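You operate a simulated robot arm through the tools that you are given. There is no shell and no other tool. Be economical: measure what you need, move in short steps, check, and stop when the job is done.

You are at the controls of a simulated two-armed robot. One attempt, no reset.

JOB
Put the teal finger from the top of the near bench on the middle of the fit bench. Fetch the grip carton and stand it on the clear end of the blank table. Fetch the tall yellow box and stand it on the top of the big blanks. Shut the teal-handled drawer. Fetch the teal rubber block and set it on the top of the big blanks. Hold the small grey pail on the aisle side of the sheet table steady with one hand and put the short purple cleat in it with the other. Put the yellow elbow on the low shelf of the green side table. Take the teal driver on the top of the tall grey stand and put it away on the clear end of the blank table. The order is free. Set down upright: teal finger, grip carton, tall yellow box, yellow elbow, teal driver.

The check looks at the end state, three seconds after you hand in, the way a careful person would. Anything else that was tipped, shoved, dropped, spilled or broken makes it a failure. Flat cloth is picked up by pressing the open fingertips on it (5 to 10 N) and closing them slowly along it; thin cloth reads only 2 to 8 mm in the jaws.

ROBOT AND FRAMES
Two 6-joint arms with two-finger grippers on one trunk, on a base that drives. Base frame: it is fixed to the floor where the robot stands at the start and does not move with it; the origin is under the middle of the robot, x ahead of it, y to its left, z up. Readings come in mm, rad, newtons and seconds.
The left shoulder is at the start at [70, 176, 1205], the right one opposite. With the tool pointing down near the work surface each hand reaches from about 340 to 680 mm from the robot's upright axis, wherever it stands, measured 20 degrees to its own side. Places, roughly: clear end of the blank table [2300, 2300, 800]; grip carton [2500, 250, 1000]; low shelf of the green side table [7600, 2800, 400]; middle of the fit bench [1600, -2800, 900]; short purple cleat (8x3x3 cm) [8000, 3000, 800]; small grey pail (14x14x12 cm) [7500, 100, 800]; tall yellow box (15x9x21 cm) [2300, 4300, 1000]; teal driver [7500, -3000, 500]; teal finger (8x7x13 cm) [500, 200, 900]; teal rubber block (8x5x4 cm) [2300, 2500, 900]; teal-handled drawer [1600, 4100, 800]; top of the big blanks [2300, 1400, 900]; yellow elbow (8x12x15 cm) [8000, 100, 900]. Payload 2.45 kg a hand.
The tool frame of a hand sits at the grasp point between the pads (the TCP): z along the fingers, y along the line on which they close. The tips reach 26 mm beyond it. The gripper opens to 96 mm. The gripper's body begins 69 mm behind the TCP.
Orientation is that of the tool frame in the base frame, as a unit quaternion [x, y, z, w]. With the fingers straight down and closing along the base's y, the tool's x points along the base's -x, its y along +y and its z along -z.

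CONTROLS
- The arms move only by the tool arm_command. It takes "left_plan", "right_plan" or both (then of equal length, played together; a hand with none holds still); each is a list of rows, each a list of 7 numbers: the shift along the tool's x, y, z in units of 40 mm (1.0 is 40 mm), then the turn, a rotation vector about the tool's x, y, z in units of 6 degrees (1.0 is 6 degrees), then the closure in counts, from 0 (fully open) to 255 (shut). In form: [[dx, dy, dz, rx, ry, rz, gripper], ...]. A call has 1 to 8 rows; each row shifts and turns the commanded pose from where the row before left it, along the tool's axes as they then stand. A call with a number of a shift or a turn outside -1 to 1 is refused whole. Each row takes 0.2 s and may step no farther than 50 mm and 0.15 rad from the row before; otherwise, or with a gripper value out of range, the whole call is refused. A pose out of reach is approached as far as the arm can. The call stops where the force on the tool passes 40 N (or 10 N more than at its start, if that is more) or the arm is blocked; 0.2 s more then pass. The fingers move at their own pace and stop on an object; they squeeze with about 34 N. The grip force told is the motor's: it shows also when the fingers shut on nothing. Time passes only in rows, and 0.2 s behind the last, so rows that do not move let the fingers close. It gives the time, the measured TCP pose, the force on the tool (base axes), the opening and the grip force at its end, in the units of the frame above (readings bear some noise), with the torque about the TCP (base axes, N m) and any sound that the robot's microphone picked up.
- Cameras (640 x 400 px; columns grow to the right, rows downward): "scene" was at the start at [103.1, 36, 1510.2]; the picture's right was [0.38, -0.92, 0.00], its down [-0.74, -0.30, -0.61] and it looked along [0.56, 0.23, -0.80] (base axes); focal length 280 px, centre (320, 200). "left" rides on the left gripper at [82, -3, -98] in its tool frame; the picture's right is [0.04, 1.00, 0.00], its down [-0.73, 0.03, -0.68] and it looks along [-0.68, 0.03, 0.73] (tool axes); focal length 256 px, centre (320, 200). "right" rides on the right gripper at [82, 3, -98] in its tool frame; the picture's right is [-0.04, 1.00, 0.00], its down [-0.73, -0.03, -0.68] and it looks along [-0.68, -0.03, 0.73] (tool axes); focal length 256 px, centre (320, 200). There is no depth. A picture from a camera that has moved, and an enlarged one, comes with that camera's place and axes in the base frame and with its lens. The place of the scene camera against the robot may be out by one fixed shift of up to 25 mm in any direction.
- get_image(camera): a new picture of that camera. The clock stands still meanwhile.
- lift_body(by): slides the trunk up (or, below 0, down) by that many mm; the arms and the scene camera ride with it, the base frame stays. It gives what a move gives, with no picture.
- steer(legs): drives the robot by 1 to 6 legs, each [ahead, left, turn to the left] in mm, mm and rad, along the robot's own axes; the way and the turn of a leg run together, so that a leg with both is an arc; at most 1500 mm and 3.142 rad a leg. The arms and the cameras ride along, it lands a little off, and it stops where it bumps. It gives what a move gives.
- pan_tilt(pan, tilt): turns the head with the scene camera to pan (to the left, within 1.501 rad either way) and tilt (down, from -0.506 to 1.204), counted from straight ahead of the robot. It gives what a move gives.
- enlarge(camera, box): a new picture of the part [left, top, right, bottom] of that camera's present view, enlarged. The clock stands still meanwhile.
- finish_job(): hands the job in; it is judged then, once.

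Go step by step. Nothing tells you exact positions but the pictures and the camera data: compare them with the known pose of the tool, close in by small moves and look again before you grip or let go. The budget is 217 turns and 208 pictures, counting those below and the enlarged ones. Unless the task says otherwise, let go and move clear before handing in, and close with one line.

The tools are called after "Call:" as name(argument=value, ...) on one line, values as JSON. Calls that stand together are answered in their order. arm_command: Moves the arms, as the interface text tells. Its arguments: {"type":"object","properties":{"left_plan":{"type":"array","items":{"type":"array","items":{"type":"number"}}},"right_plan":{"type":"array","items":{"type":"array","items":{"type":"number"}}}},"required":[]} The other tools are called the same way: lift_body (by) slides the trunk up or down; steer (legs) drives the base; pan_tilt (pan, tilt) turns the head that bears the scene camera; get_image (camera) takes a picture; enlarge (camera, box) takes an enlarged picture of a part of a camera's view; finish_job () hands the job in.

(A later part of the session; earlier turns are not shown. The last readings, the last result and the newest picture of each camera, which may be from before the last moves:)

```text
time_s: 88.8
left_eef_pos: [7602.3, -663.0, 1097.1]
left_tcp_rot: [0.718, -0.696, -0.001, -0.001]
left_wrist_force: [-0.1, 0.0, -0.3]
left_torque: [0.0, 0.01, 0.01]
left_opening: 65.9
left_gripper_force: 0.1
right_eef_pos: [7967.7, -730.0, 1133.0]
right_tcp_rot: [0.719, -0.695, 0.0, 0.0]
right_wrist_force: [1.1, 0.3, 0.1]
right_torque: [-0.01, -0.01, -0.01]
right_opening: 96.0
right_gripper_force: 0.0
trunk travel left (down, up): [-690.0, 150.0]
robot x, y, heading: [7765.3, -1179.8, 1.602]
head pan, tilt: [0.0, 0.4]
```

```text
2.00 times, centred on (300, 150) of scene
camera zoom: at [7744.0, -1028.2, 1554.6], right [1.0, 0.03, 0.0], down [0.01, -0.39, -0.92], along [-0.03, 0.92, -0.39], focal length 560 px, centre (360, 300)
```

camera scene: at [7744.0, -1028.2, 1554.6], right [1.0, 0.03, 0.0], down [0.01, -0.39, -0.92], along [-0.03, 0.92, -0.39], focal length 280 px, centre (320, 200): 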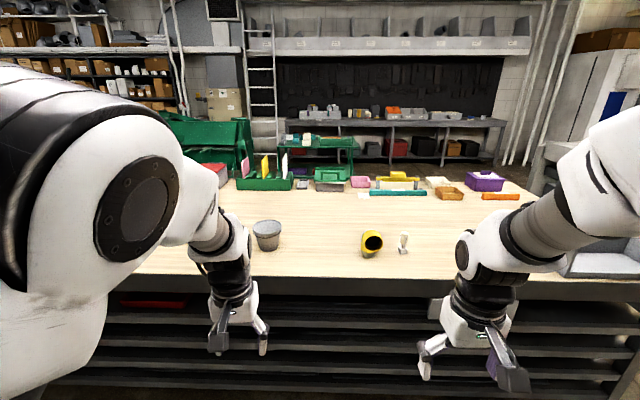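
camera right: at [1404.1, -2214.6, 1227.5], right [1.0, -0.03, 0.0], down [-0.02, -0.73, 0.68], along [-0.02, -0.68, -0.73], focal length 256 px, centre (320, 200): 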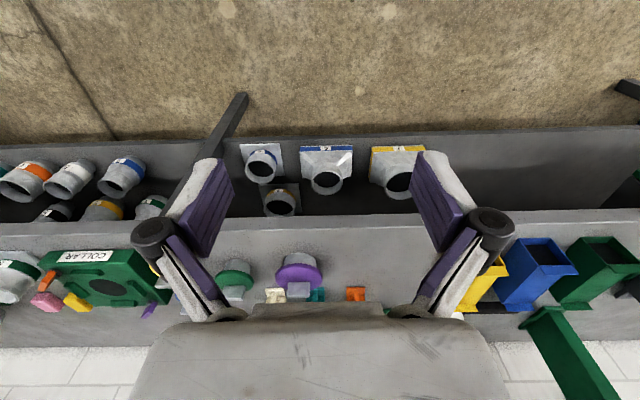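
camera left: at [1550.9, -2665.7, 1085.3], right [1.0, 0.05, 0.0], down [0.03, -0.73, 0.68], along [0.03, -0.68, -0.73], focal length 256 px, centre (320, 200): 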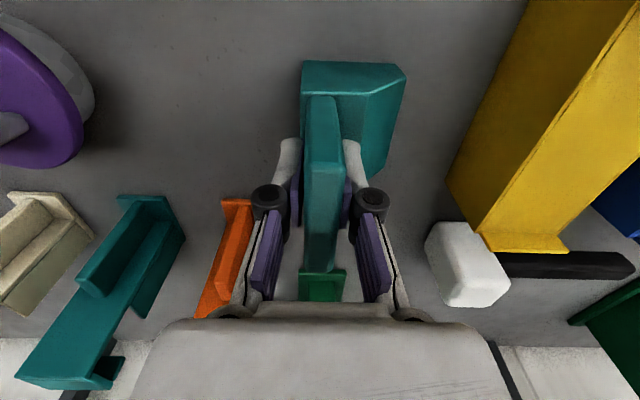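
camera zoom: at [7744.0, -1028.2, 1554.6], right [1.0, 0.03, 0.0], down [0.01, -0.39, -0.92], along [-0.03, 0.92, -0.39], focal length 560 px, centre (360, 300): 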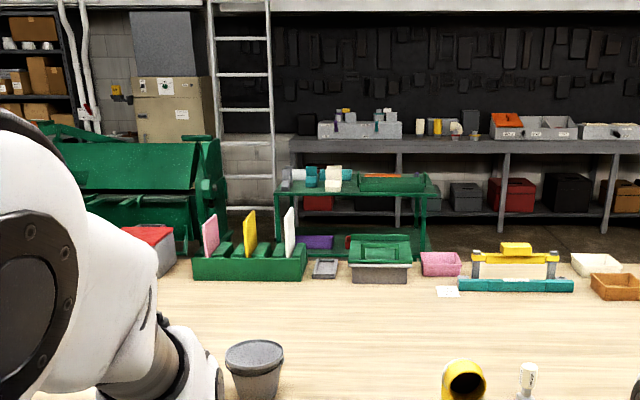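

The elbow's mouth faces the aisle (−y) and its base is near [7938,100] on a table at z≈800. I'll grip it with the left hand pitched 45° so it can later go under the side table's top; pitch the hand first, then drive closer.

Call:
arm_command(left_plan=[[0, 0, 0, 0, -0.94, 0, 0], [0, 0, 0, 0, -0.94, 0, 0], [0, 0, 0, 0, -0.94, 0, 0], [0, 0, 0, 0, -0.94, 0, 0], [0, 0, 0, 0, -0.94, 0, 0], [0, 0, 0, 0, -0.94, 0, 0], [0, 0, 0, 0, -0.94, 0, 0], [0, 0, 0, 0, -0.92, 0, 0]])

Call:
steer(legs=[[0, 0, -0.031], [500, 0, 0]])

Call:
pan_tilt(pan=0.1, tilt=0.6)

Call:
get_image(camera="left")

Call:
get_image(camera="scene")

```text
time_s: 90.7
left_eef_pos: [7564.2, -648.2, 1111.3]
left_tcp_rot: [0.675, -0.624, -0.266, -0.289]
left_wrist_force: [-0.4, 0.2, -0.3]
left_torque: [0.02, 0.02, -0.01]
left_opening: 96.2
left_gripper_force: 0.1
left hand out of reach, approached as far as the arm can: row 4, 5, 6, 7, 8
right_eef_pos: [7968.2, -730.6, 1133.4]
right_tcp_rot: [0.718, -0.696, 0.001, 0.0]
right_wrist_force: [0.7, 0.1, -1.0]
right_torque: [-0.02, -0.02, -0.03]
right_opening: 96.1
right_gripper_force: 0.0
trunk travel left (down, up): [-690.0, 150.0]
robot x, y, heading: [7763.3, -1178.1, 1.6]
head pan, tilt: [0.0, 0.4]
```

```text
time_s: 93.9
left_eef_pos: [7589.1, -156.3, 1104.0]
left_tcp_rot: [0.667, -0.639, -0.254, -0.288]
left_wrist_force: [0.1, 0.5, -0.5]
left_torque: [0.02, 0.0, 0.0]
left_opening: 96.0
left_gripper_force: 0.0
right_eef_pos: [7988.1, -251.8, 1134.3]
right_tcp_rot: [-0.704, 0.71, 0.0, 0.0]
right_wrist_force: [-0.6, 0.0, -0.5]
right_torque: [0.01, 0.02, -0.01]
right_opening: 96.1
right_gripper_force: 0.1
trunk travel left (down, up): [-690.0, 150.0]
robot x, y, heading: [7765.8, -689.8, 1.56]
head pan, tilt: [0.0, 0.4]
```

```text
time_s: 94.6
left_eef_pos: [7587.8, -154.2, 1104.1]
left_tcp_rot: [0.667, -0.638, -0.252, -0.29]
left_wrist_force: [-0.6, -0.4, -0.7]
left_torque: [-0.02, -0.02, 0.0]
left_opening: 96.1
left_gripper_force: 0.0
right_eef_pos: [7988.6, -251.4, 1133.8]
right_tcp_rot: [-0.704, 0.71, 0.0, 0.0]
right_wrist_force: [0.4, 0.6, -0.1]
right_torque: [-0.02, 0.0, 0.0]
right_opening: 96.1
right_gripper_force: 0.0
trunk travel left (down, up): [-690.0, 150.0]
robot x, y, heading: [7769.8, -689.9, 1.564]
head pan, tilt: [0.099, 0.6]
```

```text
173 pictures are left
camera left: at [7593.8, -280.8, 1115.3], right [-0.99, -0.05, -0.09], down [-0.1, 0.04, 0.99], along [-0.04, 1.0, -0.04], focal length 256 px, centre (320, 200)
```

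left: 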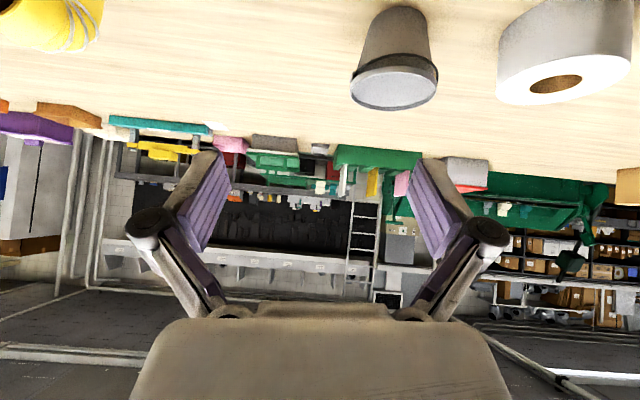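

```text
172 pictures are left
camera scene: at [7742.8, -544.8, 1536.3], right [1.0, 0.09, 0.0], down [0.05, -0.56, -0.83], along [-0.07, 0.82, -0.56], focal length 280 px, centre (320, 200)
```

scene: 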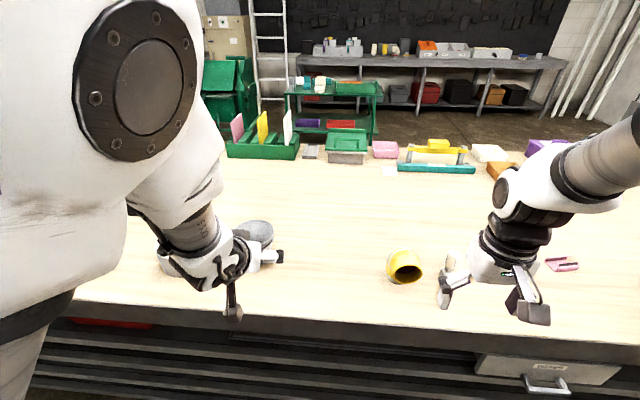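

The hand is pitched near 45°. I'll shift the robot right about 345 mm to line up with the elbow and look again.

Call:
steer(legs=[[0, -345, 0]])

Call:
arm_command(left_plan=[[0, 0, 0, 0, 0, 0, 0]])

Call:
get_image(camera="left")

Call:
get_image(camera="scene")

```text
time_s: 96.9
left_eef_pos: [7935.6, -157.9, 1102.8]
left_tcp_rot: [0.669, -0.637, -0.252, -0.289]
left_wrist_force: [0.4, -0.6, 0.1]
left_torque: [0.03, -0.01, -0.02]
left_opening: 96.1
left_gripper_force: 0.1
right_eef_pos: [8336.9, -252.6, 1133.0]
right_tcp_rot: [-0.705, 0.709, 0.0, -0.001]
right_wrist_force: [0.6, -0.2, -0.2]
right_torque: [0.0, -0.01, 0.01]
right_opening: 95.9
right_gripper_force: 0.1
trunk travel left (down, up): [-690.0, 150.0]
robot x, y, heading: [8114.8, -691.1, 1.565]
head pan, tilt: [0.099, 0.6]
```

```text
time_s: 97.3
left_eef_pos: [7936.5, -158.0, 1102.4]
left_tcp_rot: [0.669, -0.637, -0.252, -0.29]
left_wrist_force: [-0.5, 0.3, -0.3]
left_torque: [0.0, -0.01, -0.03]
left_opening: 96.0
left_gripper_force: 0.1
right_eef_pos: [8336.6, -253.3, 1134.2]
right_tcp_rot: [-0.705, 0.71, 0.0, 0.0]
right_wrist_force: [-0.9, 1.2, 0.4]
right_torque: [-0.01, -0.02, 0.01]
right_opening: 96.1
right_gripper_force: 0.1
trunk travel left (down, up): [-690.0, 150.0]
robot x, y, heading: [8119.6, -693.9, 1.567]
head pan, tilt: [0.099, 0.6]
```

```text
171 pictures are left
camera left: at [7942.8, -284.6, 1115.3], right [-0.99, -0.05, -0.1], down [-0.1, 0.04, 0.99], along [-0.05, 1.0, -0.04], focal length 256 px, centre (320, 200)
```

left: 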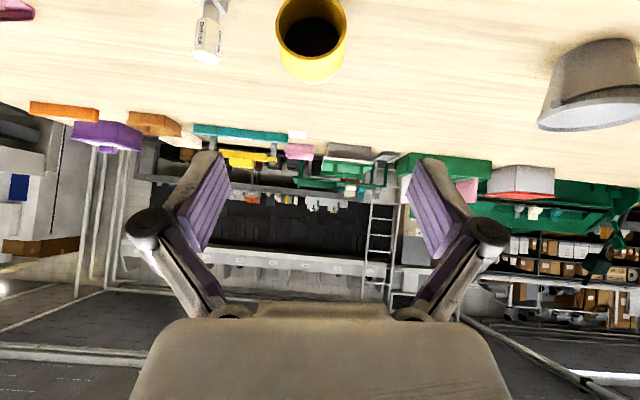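

```text
170 pictures are left
camera scene: at [8092.5, -548.2, 1536.3], right [1.0, 0.09, 0.0], down [0.05, -0.56, -0.82], along [-0.08, 0.82, -0.57], focal length 280 px, centre (320, 200)
```

scene: 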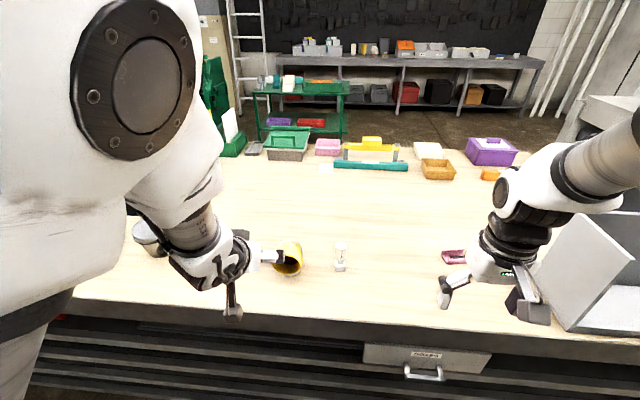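

The elbow's mouth centre is at about [7955,10,912]. I'll drive forward 165 mm, lower the trunk 105 mm to get on the 45° approach line, and look.

Call:
steer(legs=[[165, -16, 0]])

Call:
lift_body(by=-105)

Call:
get_image(camera="left")

Call:
enlarge(camera="scene", box=[120, 180, 420, 360])

```text
time_s: 98.8
left_eef_pos: [7957.3, 6.4, 1105.2]
left_tcp_rot: [0.667, -0.638, -0.252, -0.291]
left_wrist_force: [-0.6, -0.6, 0.7]
left_torque: [0.03, 0.0, 0.01]
left_opening: 95.7
left_gripper_force: 0.0
right_eef_pos: [8356.1, -88.9, 1133.8]
right_tcp_rot: [-0.704, 0.71, 0.0, 0.001]
right_wrist_force: [0.0, -0.7, 0.3]
right_torque: [0.01, -0.03, 0.03]
right_opening: 96.0
right_gripper_force: 0.0
trunk travel left (down, up): [-690.0, 150.0]
robot x, y, heading: [8135.1, -529.9, 1.564]
head pan, tilt: [0.099, 0.6]
```

```text
time_s: 100.1
left_eef_pos: [7956.2, 9.1, 999.2]
left_tcp_rot: [0.668, -0.637, -0.253, -0.291]
left_wrist_force: [-0.1, -0.5, 0.1]
left_torque: [0.01, 0.03, 0.0]
left_opening: 95.9
left_gripper_force: 0.0
right_eef_pos: [8355.4, -88.0, 1028.5]
right_tcp_rot: [-0.704, 0.711, 0.0, 0.0]
right_wrist_force: [-0.4, -1.9, 0.3]
right_torque: [0.02, 0.0, 0.02]
right_opening: 95.9
right_gripper_force: 0.1
trunk travel left (down, up): [-585.0, 255.0]
robot x, y, heading: [8137.0, -526.4, 1.563]
head pan, tilt: [0.099, 0.6]
```

```text
169 pictures are left
camera left: at [7962.0, -118.6, 1010.6], right [-0.99, -0.05, -0.09], down [-0.1, 0.04, 0.99], along [-0.04, 1.0, -0.04], focal length 256 px, centre (320, 200)
```

left: 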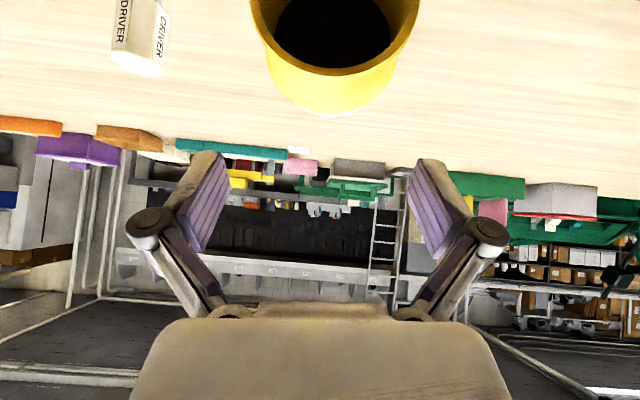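

```text
2.13 times, centred on (270, 270) of scene
camera zoom: at [8111.3, -382.7, 1431.4], right [1.0, 0.09, 0.0], down [0.05, -0.56, -0.83], along [-0.07, 0.82, -0.56], focal length 598 px, centre (427, 51)
```

zoom: 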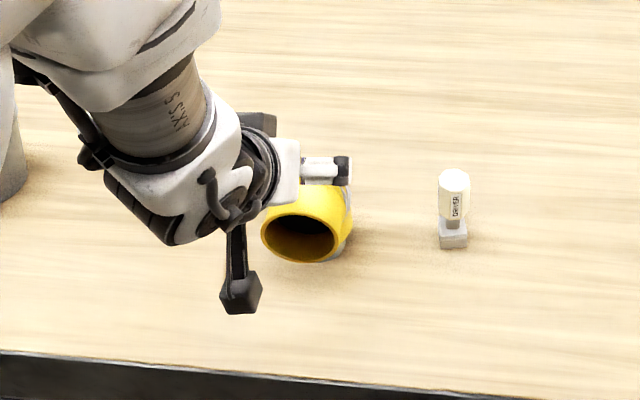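

The elbow's axis is x≈7958 and its bend lies at about [85, z 905]. I'll drive ahead 62 mm, then lower the trunk so the fingers straddle it.

Call:
steer(legs=[[62, 0, 0]])

Call:
lift_body(by=-45)

Call:
get_image(camera="left")

Call:
enlarge(camera="scene", box=[120, 180, 420, 360])

```text
time_s: 101.1
left_eef_pos: [7957.8, 71.3, 997.0]
left_tcp_rot: [0.667, -0.639, -0.25, -0.29]
left_wrist_force: [0.2, 0.3, 0.0]
left_torque: [0.0, -0.02, 0.0]
left_opening: 96.0
left_gripper_force: 0.1
right_eef_pos: [8358.2, -25.6, 1028.3]
right_tcp_rot: [-0.703, 0.711, 0.0, 0.001]
right_wrist_force: [0.5, 0.7, -0.5]
right_torque: [-0.02, -0.01, 0.03]
right_opening: 95.7
right_gripper_force: 0.0
trunk travel left (down, up): [-585.0, 255.0]
robot x, y, heading: [8133.5, -464.6, 1.56]
head pan, tilt: [0.099, 0.6]
```

```text
time_s: 102.0
left_eef_pos: [7957.6, 71.2, 955.3]
left_tcp_rot: [0.667, -0.638, -0.251, -0.291]
left_wrist_force: [-0.7, -0.4, 1.1]
left_torque: [-0.01, 0.0, 0.0]
left_opening: 96.1
left_gripper_force: 0.1
right_eef_pos: [8357.4, -26.1, 984.5]
right_tcp_rot: [-0.704, 0.71, 0.001, 0.001]
right_wrist_force: [-0.4, -1.0, -1.3]
right_torque: [0.02, 0.04, 0.02]
right_opening: 96.0
right_gripper_force: 0.1
trunk travel left (down, up): [-540.0, 300.0]
robot x, y, heading: [8136.3, -466.5, 1.556]
head pan, tilt: [0.099, 0.6]
```

```text
167 pictures are left
camera left: at [7963.1, -56.1, 966.0], right [-0.99, -0.05, -0.1], down [-0.1, 0.03, 0.99], along [-0.04, 1.0, -0.04], focal length 256 px, centre (320, 200)
```

left: 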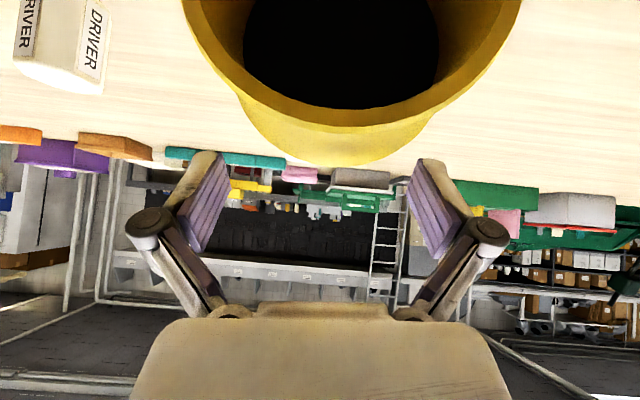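

```text
2.13 times, centred on (270, 270) of scene
camera zoom: at [8112.1, -320.8, 1386.5], right [1.0, 0.09, 0.0], down [0.05, -0.56, -0.83], along [-0.07, 0.82, -0.56], focal length 598 px, centre (427, 51)
```

zoom: 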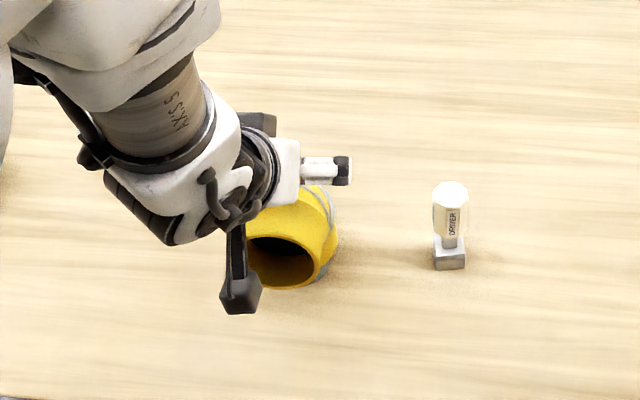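

Everything straddles well; I'll lower the last 33 mm and close on the elbow.

Call:
lift_body(by=-33)

Call:
arm_command(left_plan=[[0, 0, 0, 0, 0, 0, 100], [0, 0, 0, 0, 0, 0, 255], [0, 0, 0, 0, 0, 0, 255], [0, 0, 0, 0, 0, 0, 255]])

Call:
get_image(camera="left")

```text
time_s: 102.8
left_eef_pos: [7957.2, 71.1, 919.3]
left_tcp_rot: [0.668, -0.637, -0.252, -0.289]
left_wrist_force: [-0.8, 0.2, -0.4]
left_torque: [0.01, -0.01, 0.01]
left_opening: 95.9
left_gripper_force: 0.1
right_eef_pos: [8357.7, -24.3, 950.6]
right_tcp_rot: [-0.703, 0.711, 0.0, 0.0]
right_wrist_force: [-0.7, 0.0, 0.2]
right_torque: [0.01, 0.0, -0.01]
right_opening: 96.3
right_gripper_force: 0.1
trunk travel left (down, up): [-507.0, 333.0]
robot x, y, heading: [8137.1, -462.1, 1.565]
head pan, tilt: [0.099, 0.6]
```

```text
time_s: 103.8
left_eef_pos: [7957.5, 71.4, 923.3]
left_tcp_rot: [0.667, -0.637, -0.253, -0.292]
left_wrist_force: [-2.3, 6.8, 20.9]
left_torque: [0.39, 0.26, -0.02]
left_opening: 73.6
left_gripper_force: 34.0
right_eef_pos: [8358.3, -25.7, 951.0]
right_tcp_rot: [-0.703, 0.711, 0.001, 0.0]
right_wrist_force: [0.5, -0.1, 0.2]
right_torque: [-0.02, -0.02, -0.01]
right_opening: 96.0
right_gripper_force: 0.1
trunk travel left (down, up): [-507.0, 333.0]
robot x, y, heading: [8136.4, -464.6, 1.559]
head pan, tilt: [0.099, 0.6]
```

```text
165 pictures are left
camera left: at [7963.7, -55.5, 933.8], right [-0.99, -0.05, -0.1], down [-0.1, 0.03, 0.99], along [-0.04, 1.0, -0.04], focal length 256 px, centre (320, 200)
```

left: 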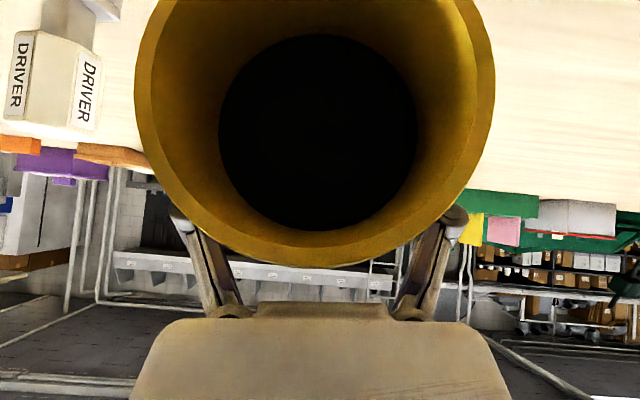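

It gripped but a bit high on the curve (73.6 mm, pushing the hand up). I'll reopen, go 9 mm lower, and grip again.

Call:
arm_command(left_plan=[[0, 0, 0, 0, 0, 0, 100], [0, 0, 0, 0, 0, 0, 0], [0, 0, 0, 0, 0, 0, 0]])

Call:
lift_body(by=-10)

Call:
arm_command(left_plan=[[0, 0, 0, 0, 0, 0, 100], [0, 0, 0, 0, 0, 0, 255], [0, 0, 0, 0, 0, 0, 255], [0, 0, 0, 0, 0, 0, 255]])

Call:
get_image(camera="left")

```text
time_s: 104.6
left_eef_pos: [7957.3, 71.0, 919.9]
left_tcp_rot: [0.667, -0.639, -0.25, -0.29]
left_wrist_force: [0.0, 0.9, 1.0]
left_torque: [0.01, 0.0, -0.03]
left_opening: 96.0
left_gripper_force: 0.2
right_eef_pos: [8357.5, -25.1, 950.4]
right_tcp_rot: [-0.703, 0.711, 0.0, 0.001]
right_wrist_force: [-0.4, -0.2, 0.0]
right_torque: [-0.01, -0.02, 0.03]
right_opening: 96.2
right_gripper_force: 0.1
trunk travel left (down, up): [-507.0, 333.0]
robot x, y, heading: [8136.2, -465.6, 1.562]
head pan, tilt: [0.099, 0.6]
```

```text
time_s: 105.2
left_eef_pos: [7957.7, 71.2, 911.5]
left_tcp_rot: [0.668, -0.637, -0.251, -0.291]
left_wrist_force: [0.6, -2.9, 8.5]
left_torque: [-0.46, -0.05, -0.03]
left_opening: 95.9
left_gripper_force: 0.0
right_eef_pos: [8358.6, -26.8, 940.9]
right_tcp_rot: [-0.703, 0.711, 0.001, 0.001]
right_wrist_force: [-0.4, -0.6, 0.1]
right_torque: [-0.02, 0.0, -0.02]
right_opening: 95.7
right_gripper_force: 0.0
trunk travel left (down, up): [-497.0, 343.0]
robot x, y, heading: [8133.6, -466.0, 1.56]
head pan, tilt: [0.099, 0.6]
```

```text
time_s: 106.2
left_eef_pos: [7956.6, 70.2, 911.1]
left_tcp_rot: [0.667, -0.638, -0.252, -0.291]
left_wrist_force: [-3.6, 1.9, 15.2]
left_torque: [0.16, 0.72, -0.07]
left_opening: 79.4
left_gripper_force: 34.5
right_eef_pos: [8357.7, -26.2, 941.0]
right_tcp_rot: [-0.704, 0.71, 0.0, 0.0]
right_wrist_force: [-0.7, 0.3, 0.6]
right_torque: [-0.01, -0.01, 0.0]
right_opening: 96.0
right_gripper_force: 0.0
trunk travel left (down, up): [-497.0, 343.0]
robot x, y, heading: [8137.4, -467.3, 1.558]
head pan, tilt: [0.099, 0.6]
```

```text
164 pictures are left
camera left: at [7963.3, -55.8, 923.4], right [-0.99, -0.05, -0.09], down [-0.1, 0.03, 0.99], along [-0.04, 1.0, -0.04], focal length 256 px, centre (320, 200)
```

left: 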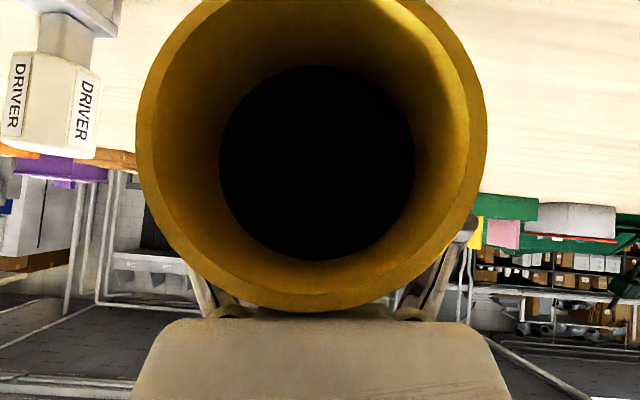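

Now gripped at full width (79.4 mm). I'll lift with the trunk and verify it comes along.

Call:
lift_body(by=150)

Call:
get_image(camera="left")

Call:
get_image(camera="scene")

```text
time_s: 107.9
left_eef_pos: [7958.5, 71.9, 1060.2]
left_tcp_rot: [0.668, -0.637, -0.252, -0.29]
left_wrist_force: [-0.2, 0.4, -1.2]
left_torque: [0.03, 0.0, -0.02]
left_opening: 79.5
left_gripper_force: 33.9
right_eef_pos: [8357.9, -25.3, 1091.0]
right_tcp_rot: [-0.704, 0.71, 0.0, 0.001]
right_wrist_force: [0.3, -0.3, -0.2]
right_torque: [-0.02, -0.01, 0.01]
right_opening: 95.9
right_gripper_force: 0.1
trunk travel left (down, up): [-647.0, 193.0]
robot x, y, heading: [8135.1, -460.9, 1.559]
head pan, tilt: [0.099, 0.6]
```

```text
163 pictures are left
camera left: at [7963.1, -55.0, 1072.3], right [-0.99, -0.05, -0.09], down [-0.1, 0.04, 0.99], along [-0.04, 1.0, -0.04], focal length 256 px, centre (320, 200)
```

left: 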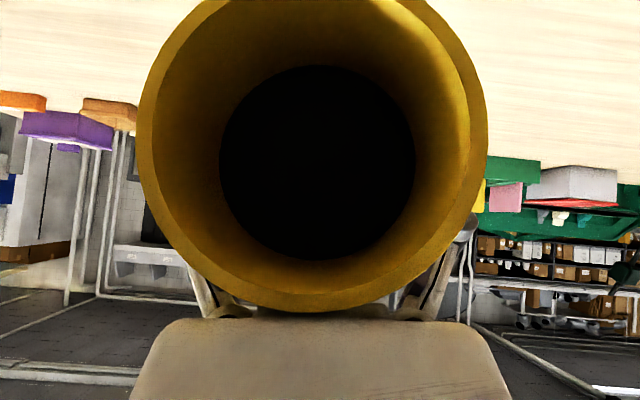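

```text
162 pictures are left
camera scene: at [8112.0, -319.1, 1493.3], right [1.0, 0.09, 0.0], down [0.05, -0.56, -0.82], along [-0.07, 0.82, -0.57], focal length 280 px, centre (320, 200)
```

scene: 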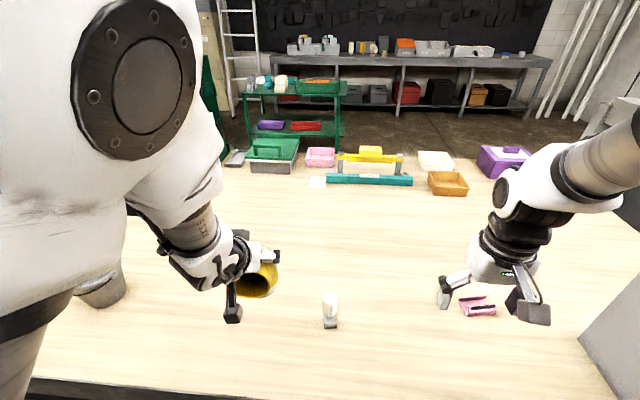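

The elbow is held. Now I need a route around the sheet table to the green side table; I'll look to the right.

Call:
steer(legs=[[-750, 0, 0]])

Call:
pan_tilt(pan=-0.7, tilt=0.3)

Call:
get_image(camera="scene")

```text
time_s: 111.8
left_eef_pos: [7946.4, -653.6, 1060.5]
left_tcp_rot: [0.675, -0.63, -0.255, -0.287]
left_wrist_force: [0.2, 0.6, -2.0]
left_torque: [0.03, 0.0, -0.04]
left_opening: 79.0
left_gripper_force: 34.4
right_eef_pos: [8348.3, -740.4, 1089.9]
right_tcp_rot: [0.712, -0.702, 0.0, 0.0]
right_wrist_force: [-0.3, 0.0, -0.2]
right_torque: [0.0, 0.04, -0.01]
right_opening: 95.8
right_gripper_force: 0.1
trunk travel left (down, up): [-647.0, 193.0]
robot x, y, heading: [8136.5, -1183.6, 1.583]
head pan, tilt: [0.099, 0.6]
```

```text
time_s: 113.0
left_eef_pos: [7946.6, -653.0, 1060.3]
left_tcp_rot: [0.675, -0.63, -0.255, -0.287]
left_wrist_force: [0.8, -0.9, -2.3]
left_torque: [-0.01, 0.03, 0.0]
left_opening: 78.7
left_gripper_force: 33.6
right_eef_pos: [8348.3, -739.7, 1090.5]
right_tcp_rot: [0.712, -0.702, 0.001, 0.0]
right_wrist_force: [-0.3, -0.4, 0.4]
right_torque: [0.0, 0.01, 0.04]
right_opening: 95.9
right_gripper_force: 0.1
trunk travel left (down, up): [-647.0, 193.0]
robot x, y, heading: [8137.8, -1186.3, 1.584]
head pan, tilt: [-0.7, 0.3]
```

```text
161 pictures are left
camera scene: at [8179.2, -1055.2, 1520.8], right [0.77, -0.63, 0.0], down [-0.19, -0.23, -0.96], along [0.6, 0.74, -0.3], focal length 280 px, centre (320, 200)
```

scene: 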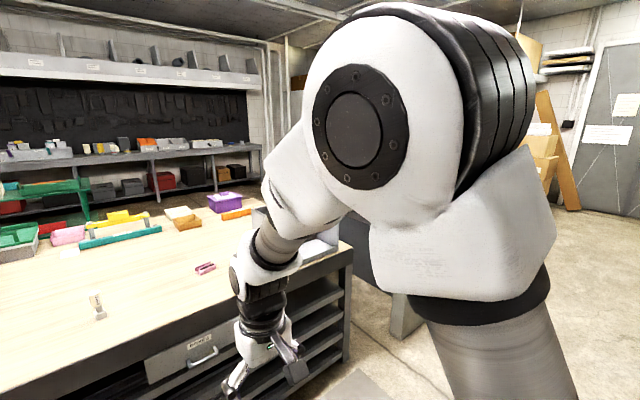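

The sheet table's right end is at about x=9170. I'll drive past it and look left along that gap.

Call:
steer(legs=[[0, 0, -1.58], [800, 0, 0], [800, 0, 0]])

Call:
pan_tilt(pan=0.6, tilt=0.4)

Call:
get_image(camera="scene")

Call:
pan_tilt(pan=1.45, tilt=0.35)

Call:
get_image(camera="scene")

```text
time_s: 124.9
left_eef_pos: [10246.2, -957.1, 1061.2]
left_tcp_rot: [-0.037, 0.922, -0.021, 0.384]
left_wrist_force: [0.2, 0.7, -1.9]
left_torque: [-0.01, -0.03, 0.0]
left_opening: 78.3
left_gripper_force: 33.8
right_eef_pos: [10163.4, -1359.2, 1090.4]
right_tcp_rot: [-0.011, 1.0, 0.0, 0.0]
right_wrist_force: [-0.2, 0.0, -0.7]
right_torque: [0.0, -0.01, 0.02]
right_opening: 96.0
right_gripper_force: 0.0
trunk travel left (down, up): [-647.0, 193.0]
robot x, y, heading: [9713.1, -1152.8, 0.016]
head pan, tilt: [-0.7, 0.3]
```

```text
time_s: 126.3
left_eef_pos: [10246.7, -957.4, 1060.5]
left_tcp_rot: [-0.037, 0.923, -0.02, 0.383]
left_wrist_force: [-0.1, -0.7, -1.7]
left_torque: [-0.03, 0.02, -0.02]
left_opening: 77.9
left_gripper_force: 34.1
right_eef_pos: [10163.6, -1361.0, 1089.5]
right_tcp_rot: [-0.011, 1.0, 0.0, 0.0]
right_wrist_force: [0.3, 0.2, 1.1]
right_torque: [0.01, -0.01, 0.01]
right_opening: 96.2
right_gripper_force: 0.1
trunk travel left (down, up): [-647.0, 193.0]
robot x, y, heading: [9717.2, -1155.4, 0.023]
head pan, tilt: [0.6, 0.4]
```

```text
160 pictures are left
camera scene: at [9825.8, -1090.2, 1511.6], right [0.58, -0.81, 0.0], down [-0.32, -0.23, -0.92], along [0.75, 0.54, -0.39], focal length 280 px, centre (320, 200)
```

scene: 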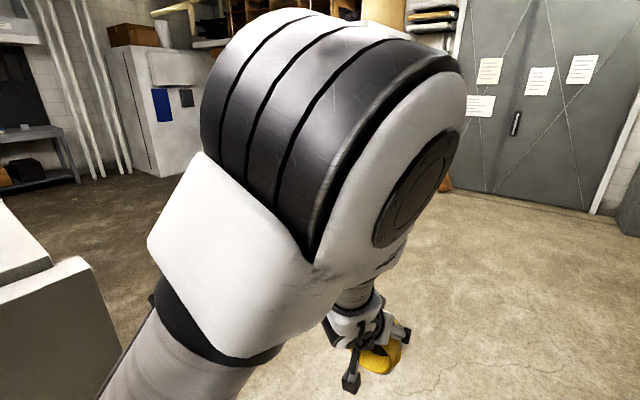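

```text
time_s: 127.5
left_eef_pos: [10247.1, -957.4, 1059.7]
left_tcp_rot: [-0.037, 0.923, -0.021, 0.383]
left_wrist_force: [0.2, -0.2, -1.6]
left_torque: [0.01, -0.03, 0.05]
left_opening: 77.7
left_gripper_force: 34.2
right_eef_pos: [10163.7, -1359.1, 1090.6]
right_tcp_rot: [-0.012, 1.0, 0.0, 0.0]
right_wrist_force: [0.7, -0.4, 0.0]
right_torque: [-0.03, 0.01, -0.03]
right_opening: 95.8
right_gripper_force: 0.0
trunk travel left (down, up): [-647.0, 193.0]
robot x, y, heading: [9717.3, -1149.5, 0.022]
head pan, tilt: [1.45, 0.351]
```

```text
159 pictures are left
camera scene: at [9759.8, -1051.6, 1516.1], right [1.0, -0.1, 0.0], down [-0.03, -0.34, -0.94], along [0.09, 0.93, -0.34], focal length 280 px, centre (320, 200)
```

scene: 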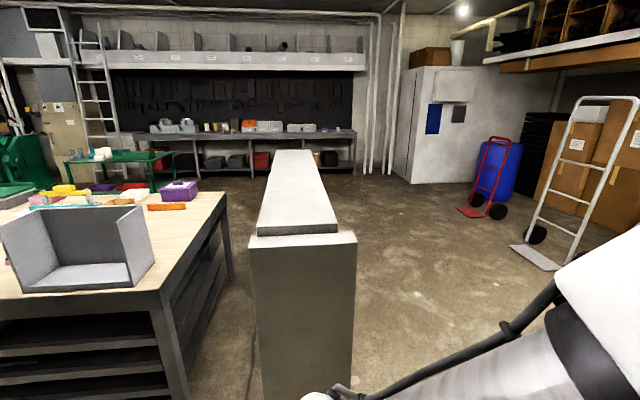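

There is a long machine at x≈9550–10050, so I must go around its right side. The left opening has crept down from 79.5 to 77.7 mm, so I'll check the elbow's grip.

Call:
get_image(camera="left")

Call:
enlarge(camera="scene", box=[0, 100, 400, 300])

```text
158 pictures are left
camera left: at [10120.8, -965.9, 1072.4], right [-0.08, 0.99, -0.1], down [0.03, 0.1, 0.99], along [1.0, 0.08, -0.04], focal length 256 px, centre (320, 200)
```

left: 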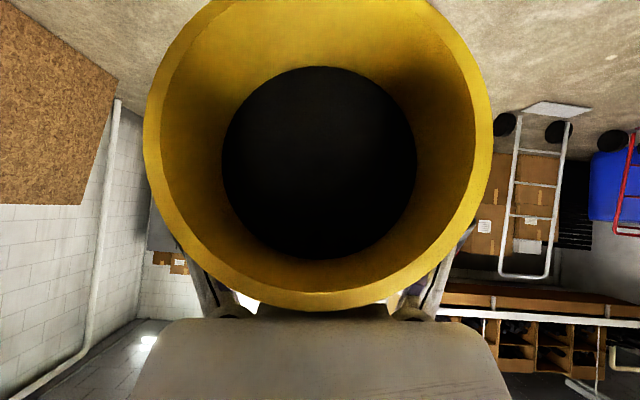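

```text
1.60 times, centred on (200, 200) of scene
camera zoom: at [9759.8, -1051.6, 1516.1], right [1.0, -0.1, 0.0], down [-0.03, -0.34, -0.94], along [0.09, 0.93, -0.34], focal length 448 px, centre (512, 200)
```

zoom: 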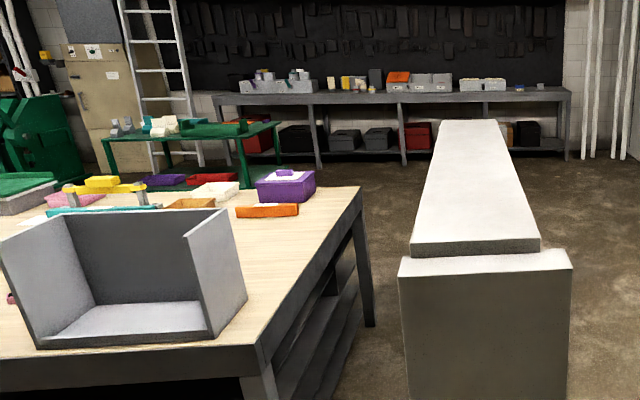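

The elbow is still firmly held, only slightly turned. I'll drive around the machine's right side.

Call:
steer(legs=[[820, 0, 0], [0, 0, 1.55], [1400, 0, 0], [1300, 0, 0]])

Call:
pan_tilt(pan=0.7, tilt=0.35)

Call:
get_image(camera="scene")

Call:
pan_tilt(pan=0.0, tilt=0.35)

Call:
get_image(camera="scene")

```text
time_s: 148.5
left_eef_pos: [10368.6, 2118.5, 1060.2]
left_tcp_rot: [0.668, -0.638, -0.252, -0.29]
left_wrist_force: [0.2, 0.3, -2.0]
left_torque: [0.0, 0.02, 0.01]
left_opening: 77.5
left_gripper_force: 34.0
right_eef_pos: [10768.9, 2022.3, 1090.4]
right_tcp_rot: [-0.703, 0.711, 0.0, 0.0]
right_wrist_force: [-0.8, 0.8, -0.5]
right_torque: [-0.02, -0.01, 0.0]
right_opening: 96.0
right_gripper_force: 0.1
trunk travel left (down, up): [-647.0, 193.0]
robot x, y, heading: [10544.2, 1582.5, 1.556]
head pan, tilt: [1.45, 0.351]
```

```text
time_s: 149.6
left_eef_pos: [10370.3, 2119.1, 1060.8]
left_tcp_rot: [0.667, -0.638, -0.25, -0.291]
left_wrist_force: [0.4, -0.2, -1.9]
left_torque: [0.03, -0.01, -0.01]
left_opening: 77.9
left_gripper_force: 33.7
right_eef_pos: [10769.8, 2021.6, 1090.1]
right_tcp_rot: [-0.702, 0.712, 0.0, 0.0]
right_wrist_force: [-0.3, -0.6, 1.1]
right_torque: [0.03, -0.02, -0.02]
right_opening: 96.1
right_gripper_force: 0.1
trunk travel left (down, up): [-647.0, 193.0]
robot x, y, heading: [10545.9, 1582.2, 1.56]
head pan, tilt: [0.7, 0.351]
```

```text
156 pictures are left
camera scene: at [10472.0, 1712.1, 1516.1], right [0.77, 0.64, 0.0], down [0.22, -0.27, -0.94], along [-0.6, 0.72, -0.34], focal length 280 px, centre (320, 200)
```

scene: 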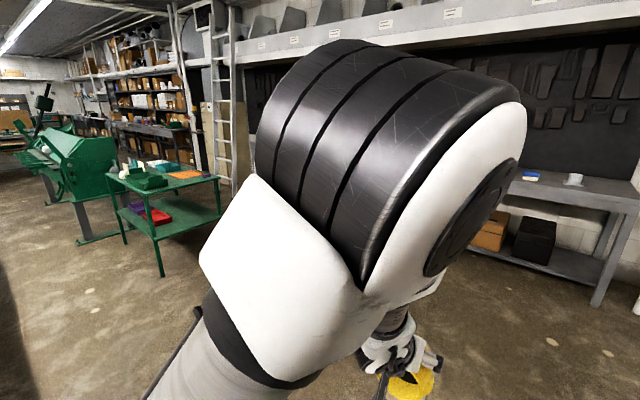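

```text
time_s: 150.7
left_eef_pos: [10369.3, 2119.4, 1060.0]
left_tcp_rot: [0.668, -0.638, -0.251, -0.29]
left_wrist_force: [0.1, -0.1, -1.7]
left_torque: [0.01, 0.02, 0.0]
left_opening: 77.8
left_gripper_force: 33.2
right_eef_pos: [10769.4, 2021.3, 1090.2]
right_tcp_rot: [-0.703, 0.711, 0.0, 0.0]
right_wrist_force: [0.3, 0.0, 0.2]
right_torque: [-0.01, 0.0, 0.02]
right_opening: 96.1
right_gripper_force: 0.0
trunk travel left (down, up): [-647.0, 193.0]
robot x, y, heading: [10550.9, 1581.8, 1.562]
head pan, tilt: [0.0, 0.351]
```

```text
155 pictures are left
camera scene: at [10532.2, 1733.4, 1516.1], right [1.0, -0.01, 0.0], down [0.0, -0.34, -0.94], along [0.01, 0.94, -0.34], focal length 280 px, centre (320, 200)
```

scene: 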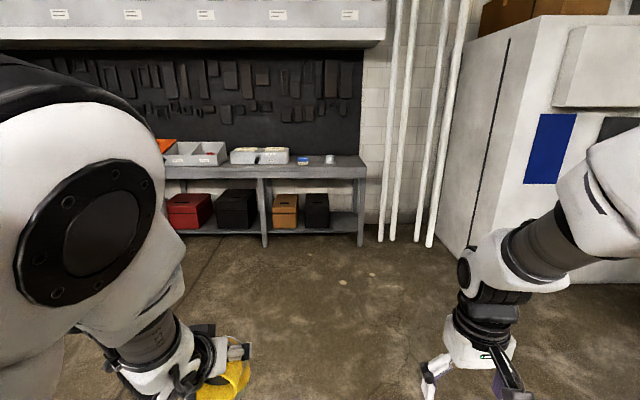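

The green side table spans about x 7030–7970, y 2450–3050, and its right end has free shelf space. I'll drive to face it from its right end.

Call:
steer(legs=[[1180, 0, 0], [0, 0, 1.58], [1350, 0, 0]])

Call:
pan_tilt(pan=0.0, tilt=0.45)

Call:
get_image(camera="scene")

```text
time_s: 166.9
left_eef_pos: [8666.5, 2615.8, 1059.8]
left_tcp_rot: [0.923, 0.015, -0.383, -0.03]
left_wrist_force: [-0.5, 0.5, -1.5]
left_torque: [0.0, 0.04, 0.0]
left_opening: 77.4
left_gripper_force: 33.8
right_eef_pos: [8770.6, 3014.0, 1090.7]
right_tcp_rot: [1.0, -0.011, 0.0, 0.0]
right_wrist_force: [-0.2, 0.6, -0.5]
right_torque: [0.0, -0.02, 0.03]
right_opening: 96.1
right_gripper_force: 0.2
trunk travel left (down, up): [-647.0, 193.0]
robot x, y, heading: [9207.6, 2789.4, 3.119]
head pan, tilt: [0.0, 0.351]
```

```text
time_s: 167.6
left_eef_pos: [8668.1, 2614.7, 1059.6]
left_tcp_rot: [0.923, 0.015, -0.383, -0.031]
left_wrist_force: [1.1, 0.1, -2.3]
left_torque: [0.02, 0.0, 0.01]
left_opening: 77.4
left_gripper_force: 34.3
right_eef_pos: [8768.8, 3013.5, 1090.6]
right_tcp_rot: [1.0, -0.011, 0.0, 0.0]
right_wrist_force: [-0.7, 0.1, 0.9]
right_torque: [0.01, -0.01, -0.03]
right_opening: 96.0
right_gripper_force: 0.1
trunk travel left (down, up): [-647.0, 193.0]
robot x, y, heading: [9207.6, 2784.8, 3.119]
head pan, tilt: [0.0, 0.45]
```

```text
154 pictures are left
camera scene: at [9048.6, 2796.9, 1506.9], right [0.02, 1.0, 0.0], down [0.44, -0.01, -0.9], along [-0.9, 0.02, -0.44], focal length 280 px, centre (320, 200)
```

scene: 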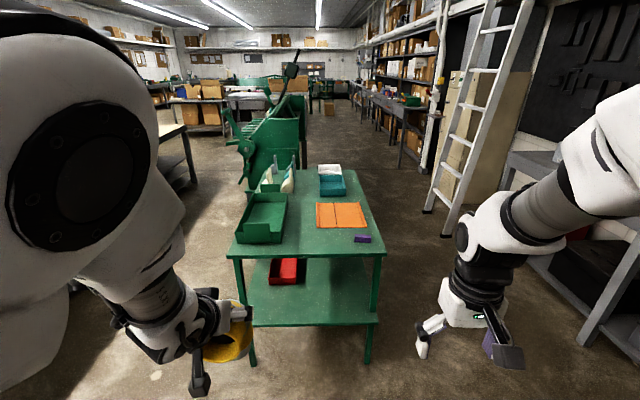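

The purple cleat lies on the green table's top near its right-end corner, and the shelf below is free at this end. I'll zoom in.

Call:
enlarge(camera="scene", box=[210, 160, 410, 370])

Call:
enlarge(camera="scene", box=[340, 220, 400, 260])

```text
1.90 times, centred on (310, 265) of scene
camera zoom: at [9048.6, 2796.9, 1506.9], right [0.02, 1.0, 0.0], down [0.44, -0.01, -0.9], along [-0.9, 0.02, -0.44], focal length 534 px, centre (339, 76)
```

zoom: 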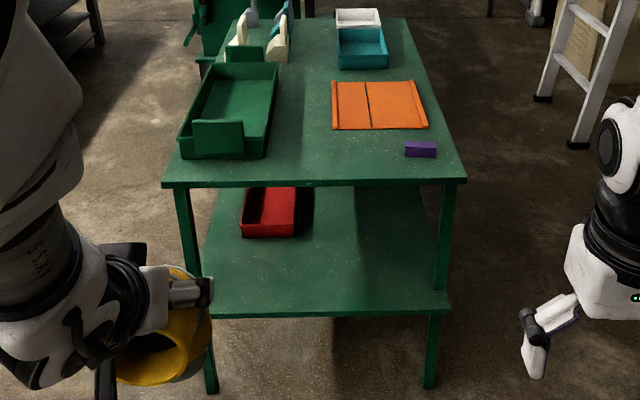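

```text
10.00 times, centred on (370, 240) of scene
camera zoom: at [9048.6, 2796.9, 1506.9], right [0.02, 1.0, 0.0], down [0.44, -0.01, -0.9], along [-0.9, 0.02, -0.44], focal length 2801 px, centre (-180, -200)
```

zoom: 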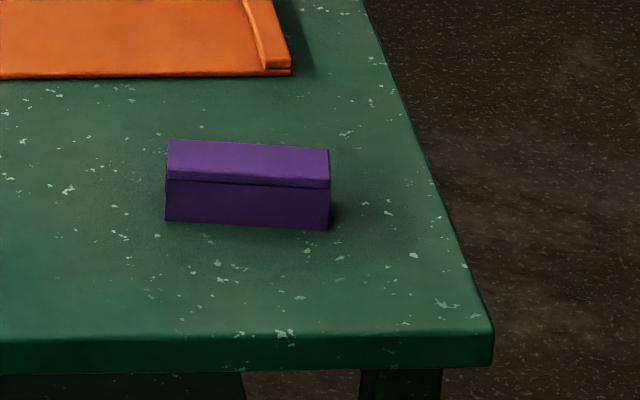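

The table top is at about z 760 with its edge at x≈8078; the shelf is at about z 335, free at this end. The cleat is near [7968,3018,790], long side along y. First I'll raise and pull back the right arm, and test extending the left a little.

Call:
arm_command(left_plan=[[-0.25, 0, 0.25, 0, 0, 0, 255], [-0.25, 0, 0.25, 0, 0, 0, 255], [-0.25, 0, 0.25, 0, 0, 0, 255], [-0.25, 0, 0.25, 0, 0, 0, 255], [0, 0, 0, 0, 0, 0, 255]], right_plan=[[0.4, 0, -1, 0, 0, 0, 0], [0.4, 0, -1, 0, 0, 0, 0], [0.4, 0, -1, 0, 0, 0, 0], [0.4, 0, -1, 0, 0, 0, 0], [0.4, 0, -1, 0, 0, 0, 0]])

Call:
get_image(camera="left")

```text
time_s: 168.8
left_eef_pos: [8611.5, 2613.7, 1058.6]
left_tcp_rot: [0.923, 0.016, -0.383, -0.03]
left_wrist_force: [0.3, 0.0, -1.7]
left_torque: [-0.06, -0.02, -0.02]
left_opening: 77.7
left_gripper_force: 34.0
right_eef_pos: [8739.5, 3016.9, 1246.0]
right_tcp_rot: [1.0, -0.012, 0.001, 0.001]
right_wrist_force: [0.8, 0.1, -0.4]
right_torque: [-0.01, 0.02, 0.01]
right_opening: 96.0
right_gripper_force: 0.1
right hand out of reach, approached as far as the arm can: row 2, 3, 4, 5
trunk travel left (down, up): [-647.0, 193.0]
robot x, y, heading: [9208.4, 2785.2, 3.122]
head pan, tilt: [0.0, 0.45]
```

```text
151 pictures are left
camera left: at [8739.6, 2617.7, 1071.8], right [0.03, -0.99, -0.1], down [-0.04, -0.1, 0.99], along [-1.0, -0.03, -0.04], focal length 256 px, centre (320, 200)
```

left: 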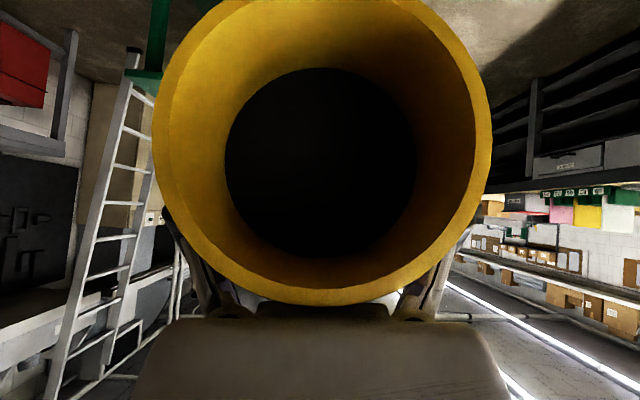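

The left arm extends fine. I'll extend a bit more, line up in y, and lower the trunk while still clear of the table.

Call:
arm_command(left_plan=[[-0.3, 0, 0.3, 0, 0, 0, 255], [-0.3, 0, 0.3, 0, 0, 0, 255], [-0.3, 0, 0.3, 0, 0, 0, 255], [0, 0, 0, 0, 0, 0, 255]])

Call:
steer(legs=[[0, -187, 0.02]])

Call:
lift_body(by=-570)

Call:
get_image(camera="scene")

Call:
get_image(camera="left")

```text
time_s: 169.8
left_eef_pos: [8559.5, 2616.2, 1062.4]
left_tcp_rot: [0.923, 0.015, -0.383, -0.03]
left_wrist_force: [1.4, 0.1, -1.8]
left_torque: [-0.02, 0.03, 0.02]
left_opening: 77.4
left_gripper_force: 33.7
right_eef_pos: [8739.2, 3017.3, 1246.4]
right_tcp_rot: [1.0, -0.013, 0.001, 0.001]
right_wrist_force: [0.2, 0.5, -0.3]
right_torque: [0.02, 0.02, 0.0]
right_opening: 96.0
right_gripper_force: 0.1
trunk travel left (down, up): [-647.0, 193.0]
robot x, y, heading: [9209.8, 2785.8, 3.115]
head pan, tilt: [0.0, 0.45]
```

```text
time_s: 171.3
left_eef_pos: [8565.2, 2784.6, 1060.4]
left_tcp_rot: [0.923, 0.026, -0.383, -0.027]
left_wrist_force: [-0.8, -0.7, -2.7]
left_torque: [0.0, 0.01, 0.0]
left_opening: 77.5
left_gripper_force: 33.7
right_eef_pos: [8737.1, 3190.3, 1245.4]
right_tcp_rot: [1.0, 0.0, 0.001, 0.0]
right_wrist_force: [-0.5, -0.3, 0.7]
right_torque: [0.0, -0.04, -0.02]
right_opening: 95.6
right_gripper_force: 0.0
trunk travel left (down, up): [-647.0, 193.0]
robot x, y, heading: [9209.2, 2972.9, 3.142]
head pan, tilt: [0.0, 0.45]
```

```text
refused: -570 is not a number from -400 to 400
```

```text
150 pictures are left
camera scene: at [9050.8, 2977.3, 1506.9], right [0.0, 1.0, 0.0], down [0.44, 0.0, -0.9], along [-0.9, 0.0, -0.44], focal length 280 px, centre (320, 200)
```

scene: 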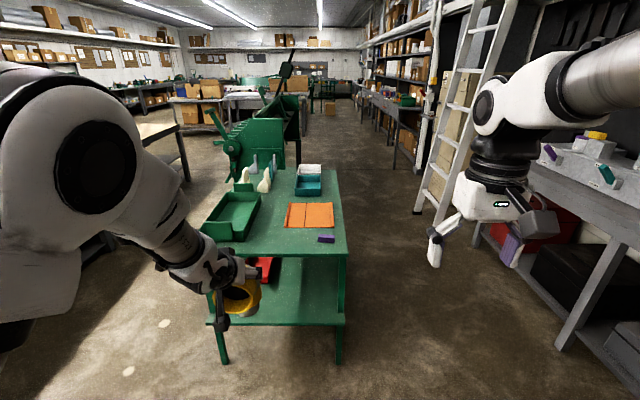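

```text
149 pictures are left
camera left: at [8693.2, 2791.5, 1073.3], right [0.06, -0.99, -0.1], down [-0.04, -0.1, 0.99], along [-1.0, -0.05, -0.04], focal length 256 px, centre (320, 200)
```

left: 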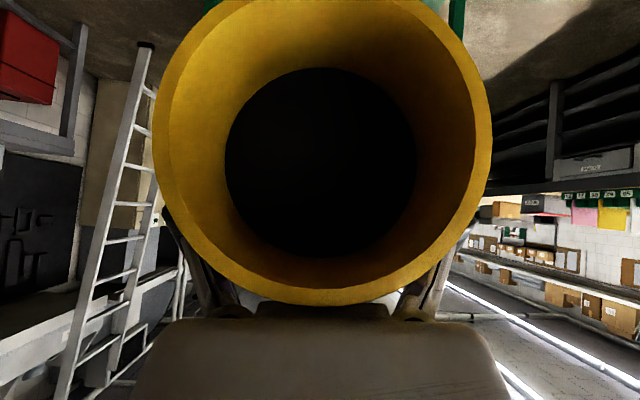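

Lowering must go in two steps; the hand is still clear of the table.

Call:
lift_body(by=-400)

Call:
lift_body(by=-170)

Call:
get_image(camera="scene")

Call:
get_image(camera="left")

```text
time_s: 175.2
left_eef_pos: [8566.0, 2785.8, 662.9]
left_tcp_rot: [0.923, 0.025, -0.383, -0.027]
left_wrist_force: [-1.0, 0.3, -2.0]
left_torque: [-0.02, 0.03, -0.01]
left_opening: 77.5
left_gripper_force: 33.9
right_eef_pos: [8736.9, 3191.8, 846.0]
right_tcp_rot: [1.0, 0.0, 0.0, 0.001]
right_wrist_force: [-0.2, 0.3, -0.6]
right_torque: [0.0, 0.02, 0.01]
right_opening: 95.9
right_gripper_force: 0.2
trunk travel left (down, up): [-247.0, 593.0]
robot x, y, heading: [9208.2, 2971.5, 3.14]
head pan, tilt: [0.0, 0.45]
```

```text
time_s: 177.1
left_eef_pos: [8566.1, 2786.6, 491.8]
left_tcp_rot: [0.923, 0.026, -0.383, -0.026]
left_wrist_force: [0.0, 0.1, -1.7]
left_torque: [0.02, -0.02, 0.0]
left_opening: 77.9
left_gripper_force: 34.0
right_eef_pos: [8736.3, 3191.3, 676.1]
right_tcp_rot: [1.0, 0.0, 0.001, 0.0]
right_wrist_force: [-0.1, -0.6, -1.1]
right_torque: [0.03, 0.06, 0.04]
right_opening: 96.0
right_gripper_force: 0.0
trunk travel left (down, up): [-77.0, 763.0]
robot x, y, heading: [9207.4, 2974.4, 3.144]
head pan, tilt: [0.0, 0.45]
```

```text
148 pictures are left
camera scene: at [9051.3, 2978.7, 936.9], right [0.0, 1.0, 0.0], down [0.44, 0.0, -0.9], along [-0.9, 0.0, -0.44], focal length 280 px, centre (320, 200)
```

scene: 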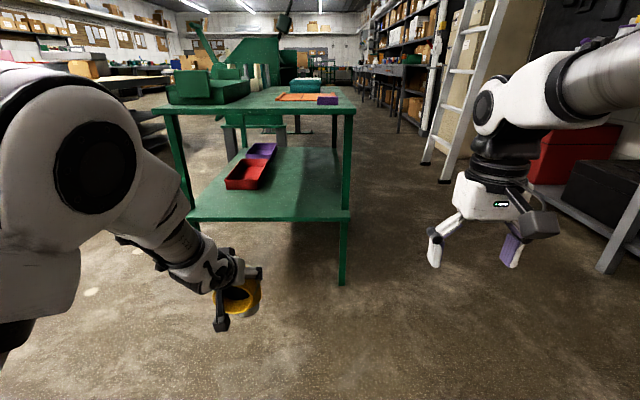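

```text
147 pictures are left
camera left: at [8693.5, 2792.4, 503.6], right [0.06, -0.99, -0.1], down [-0.04, -0.1, 0.99], along [-1.0, -0.05, -0.04], focal length 256 px, centre (320, 200)
```

left: 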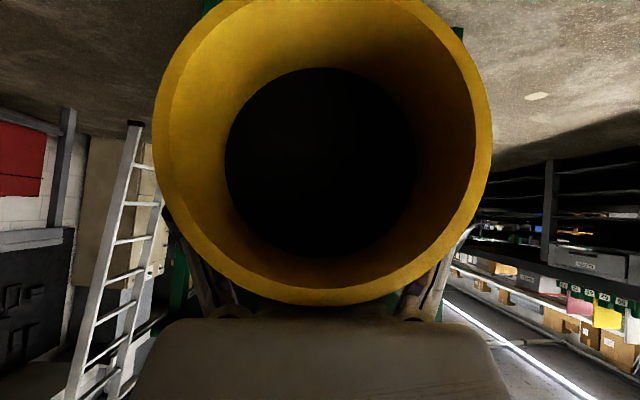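

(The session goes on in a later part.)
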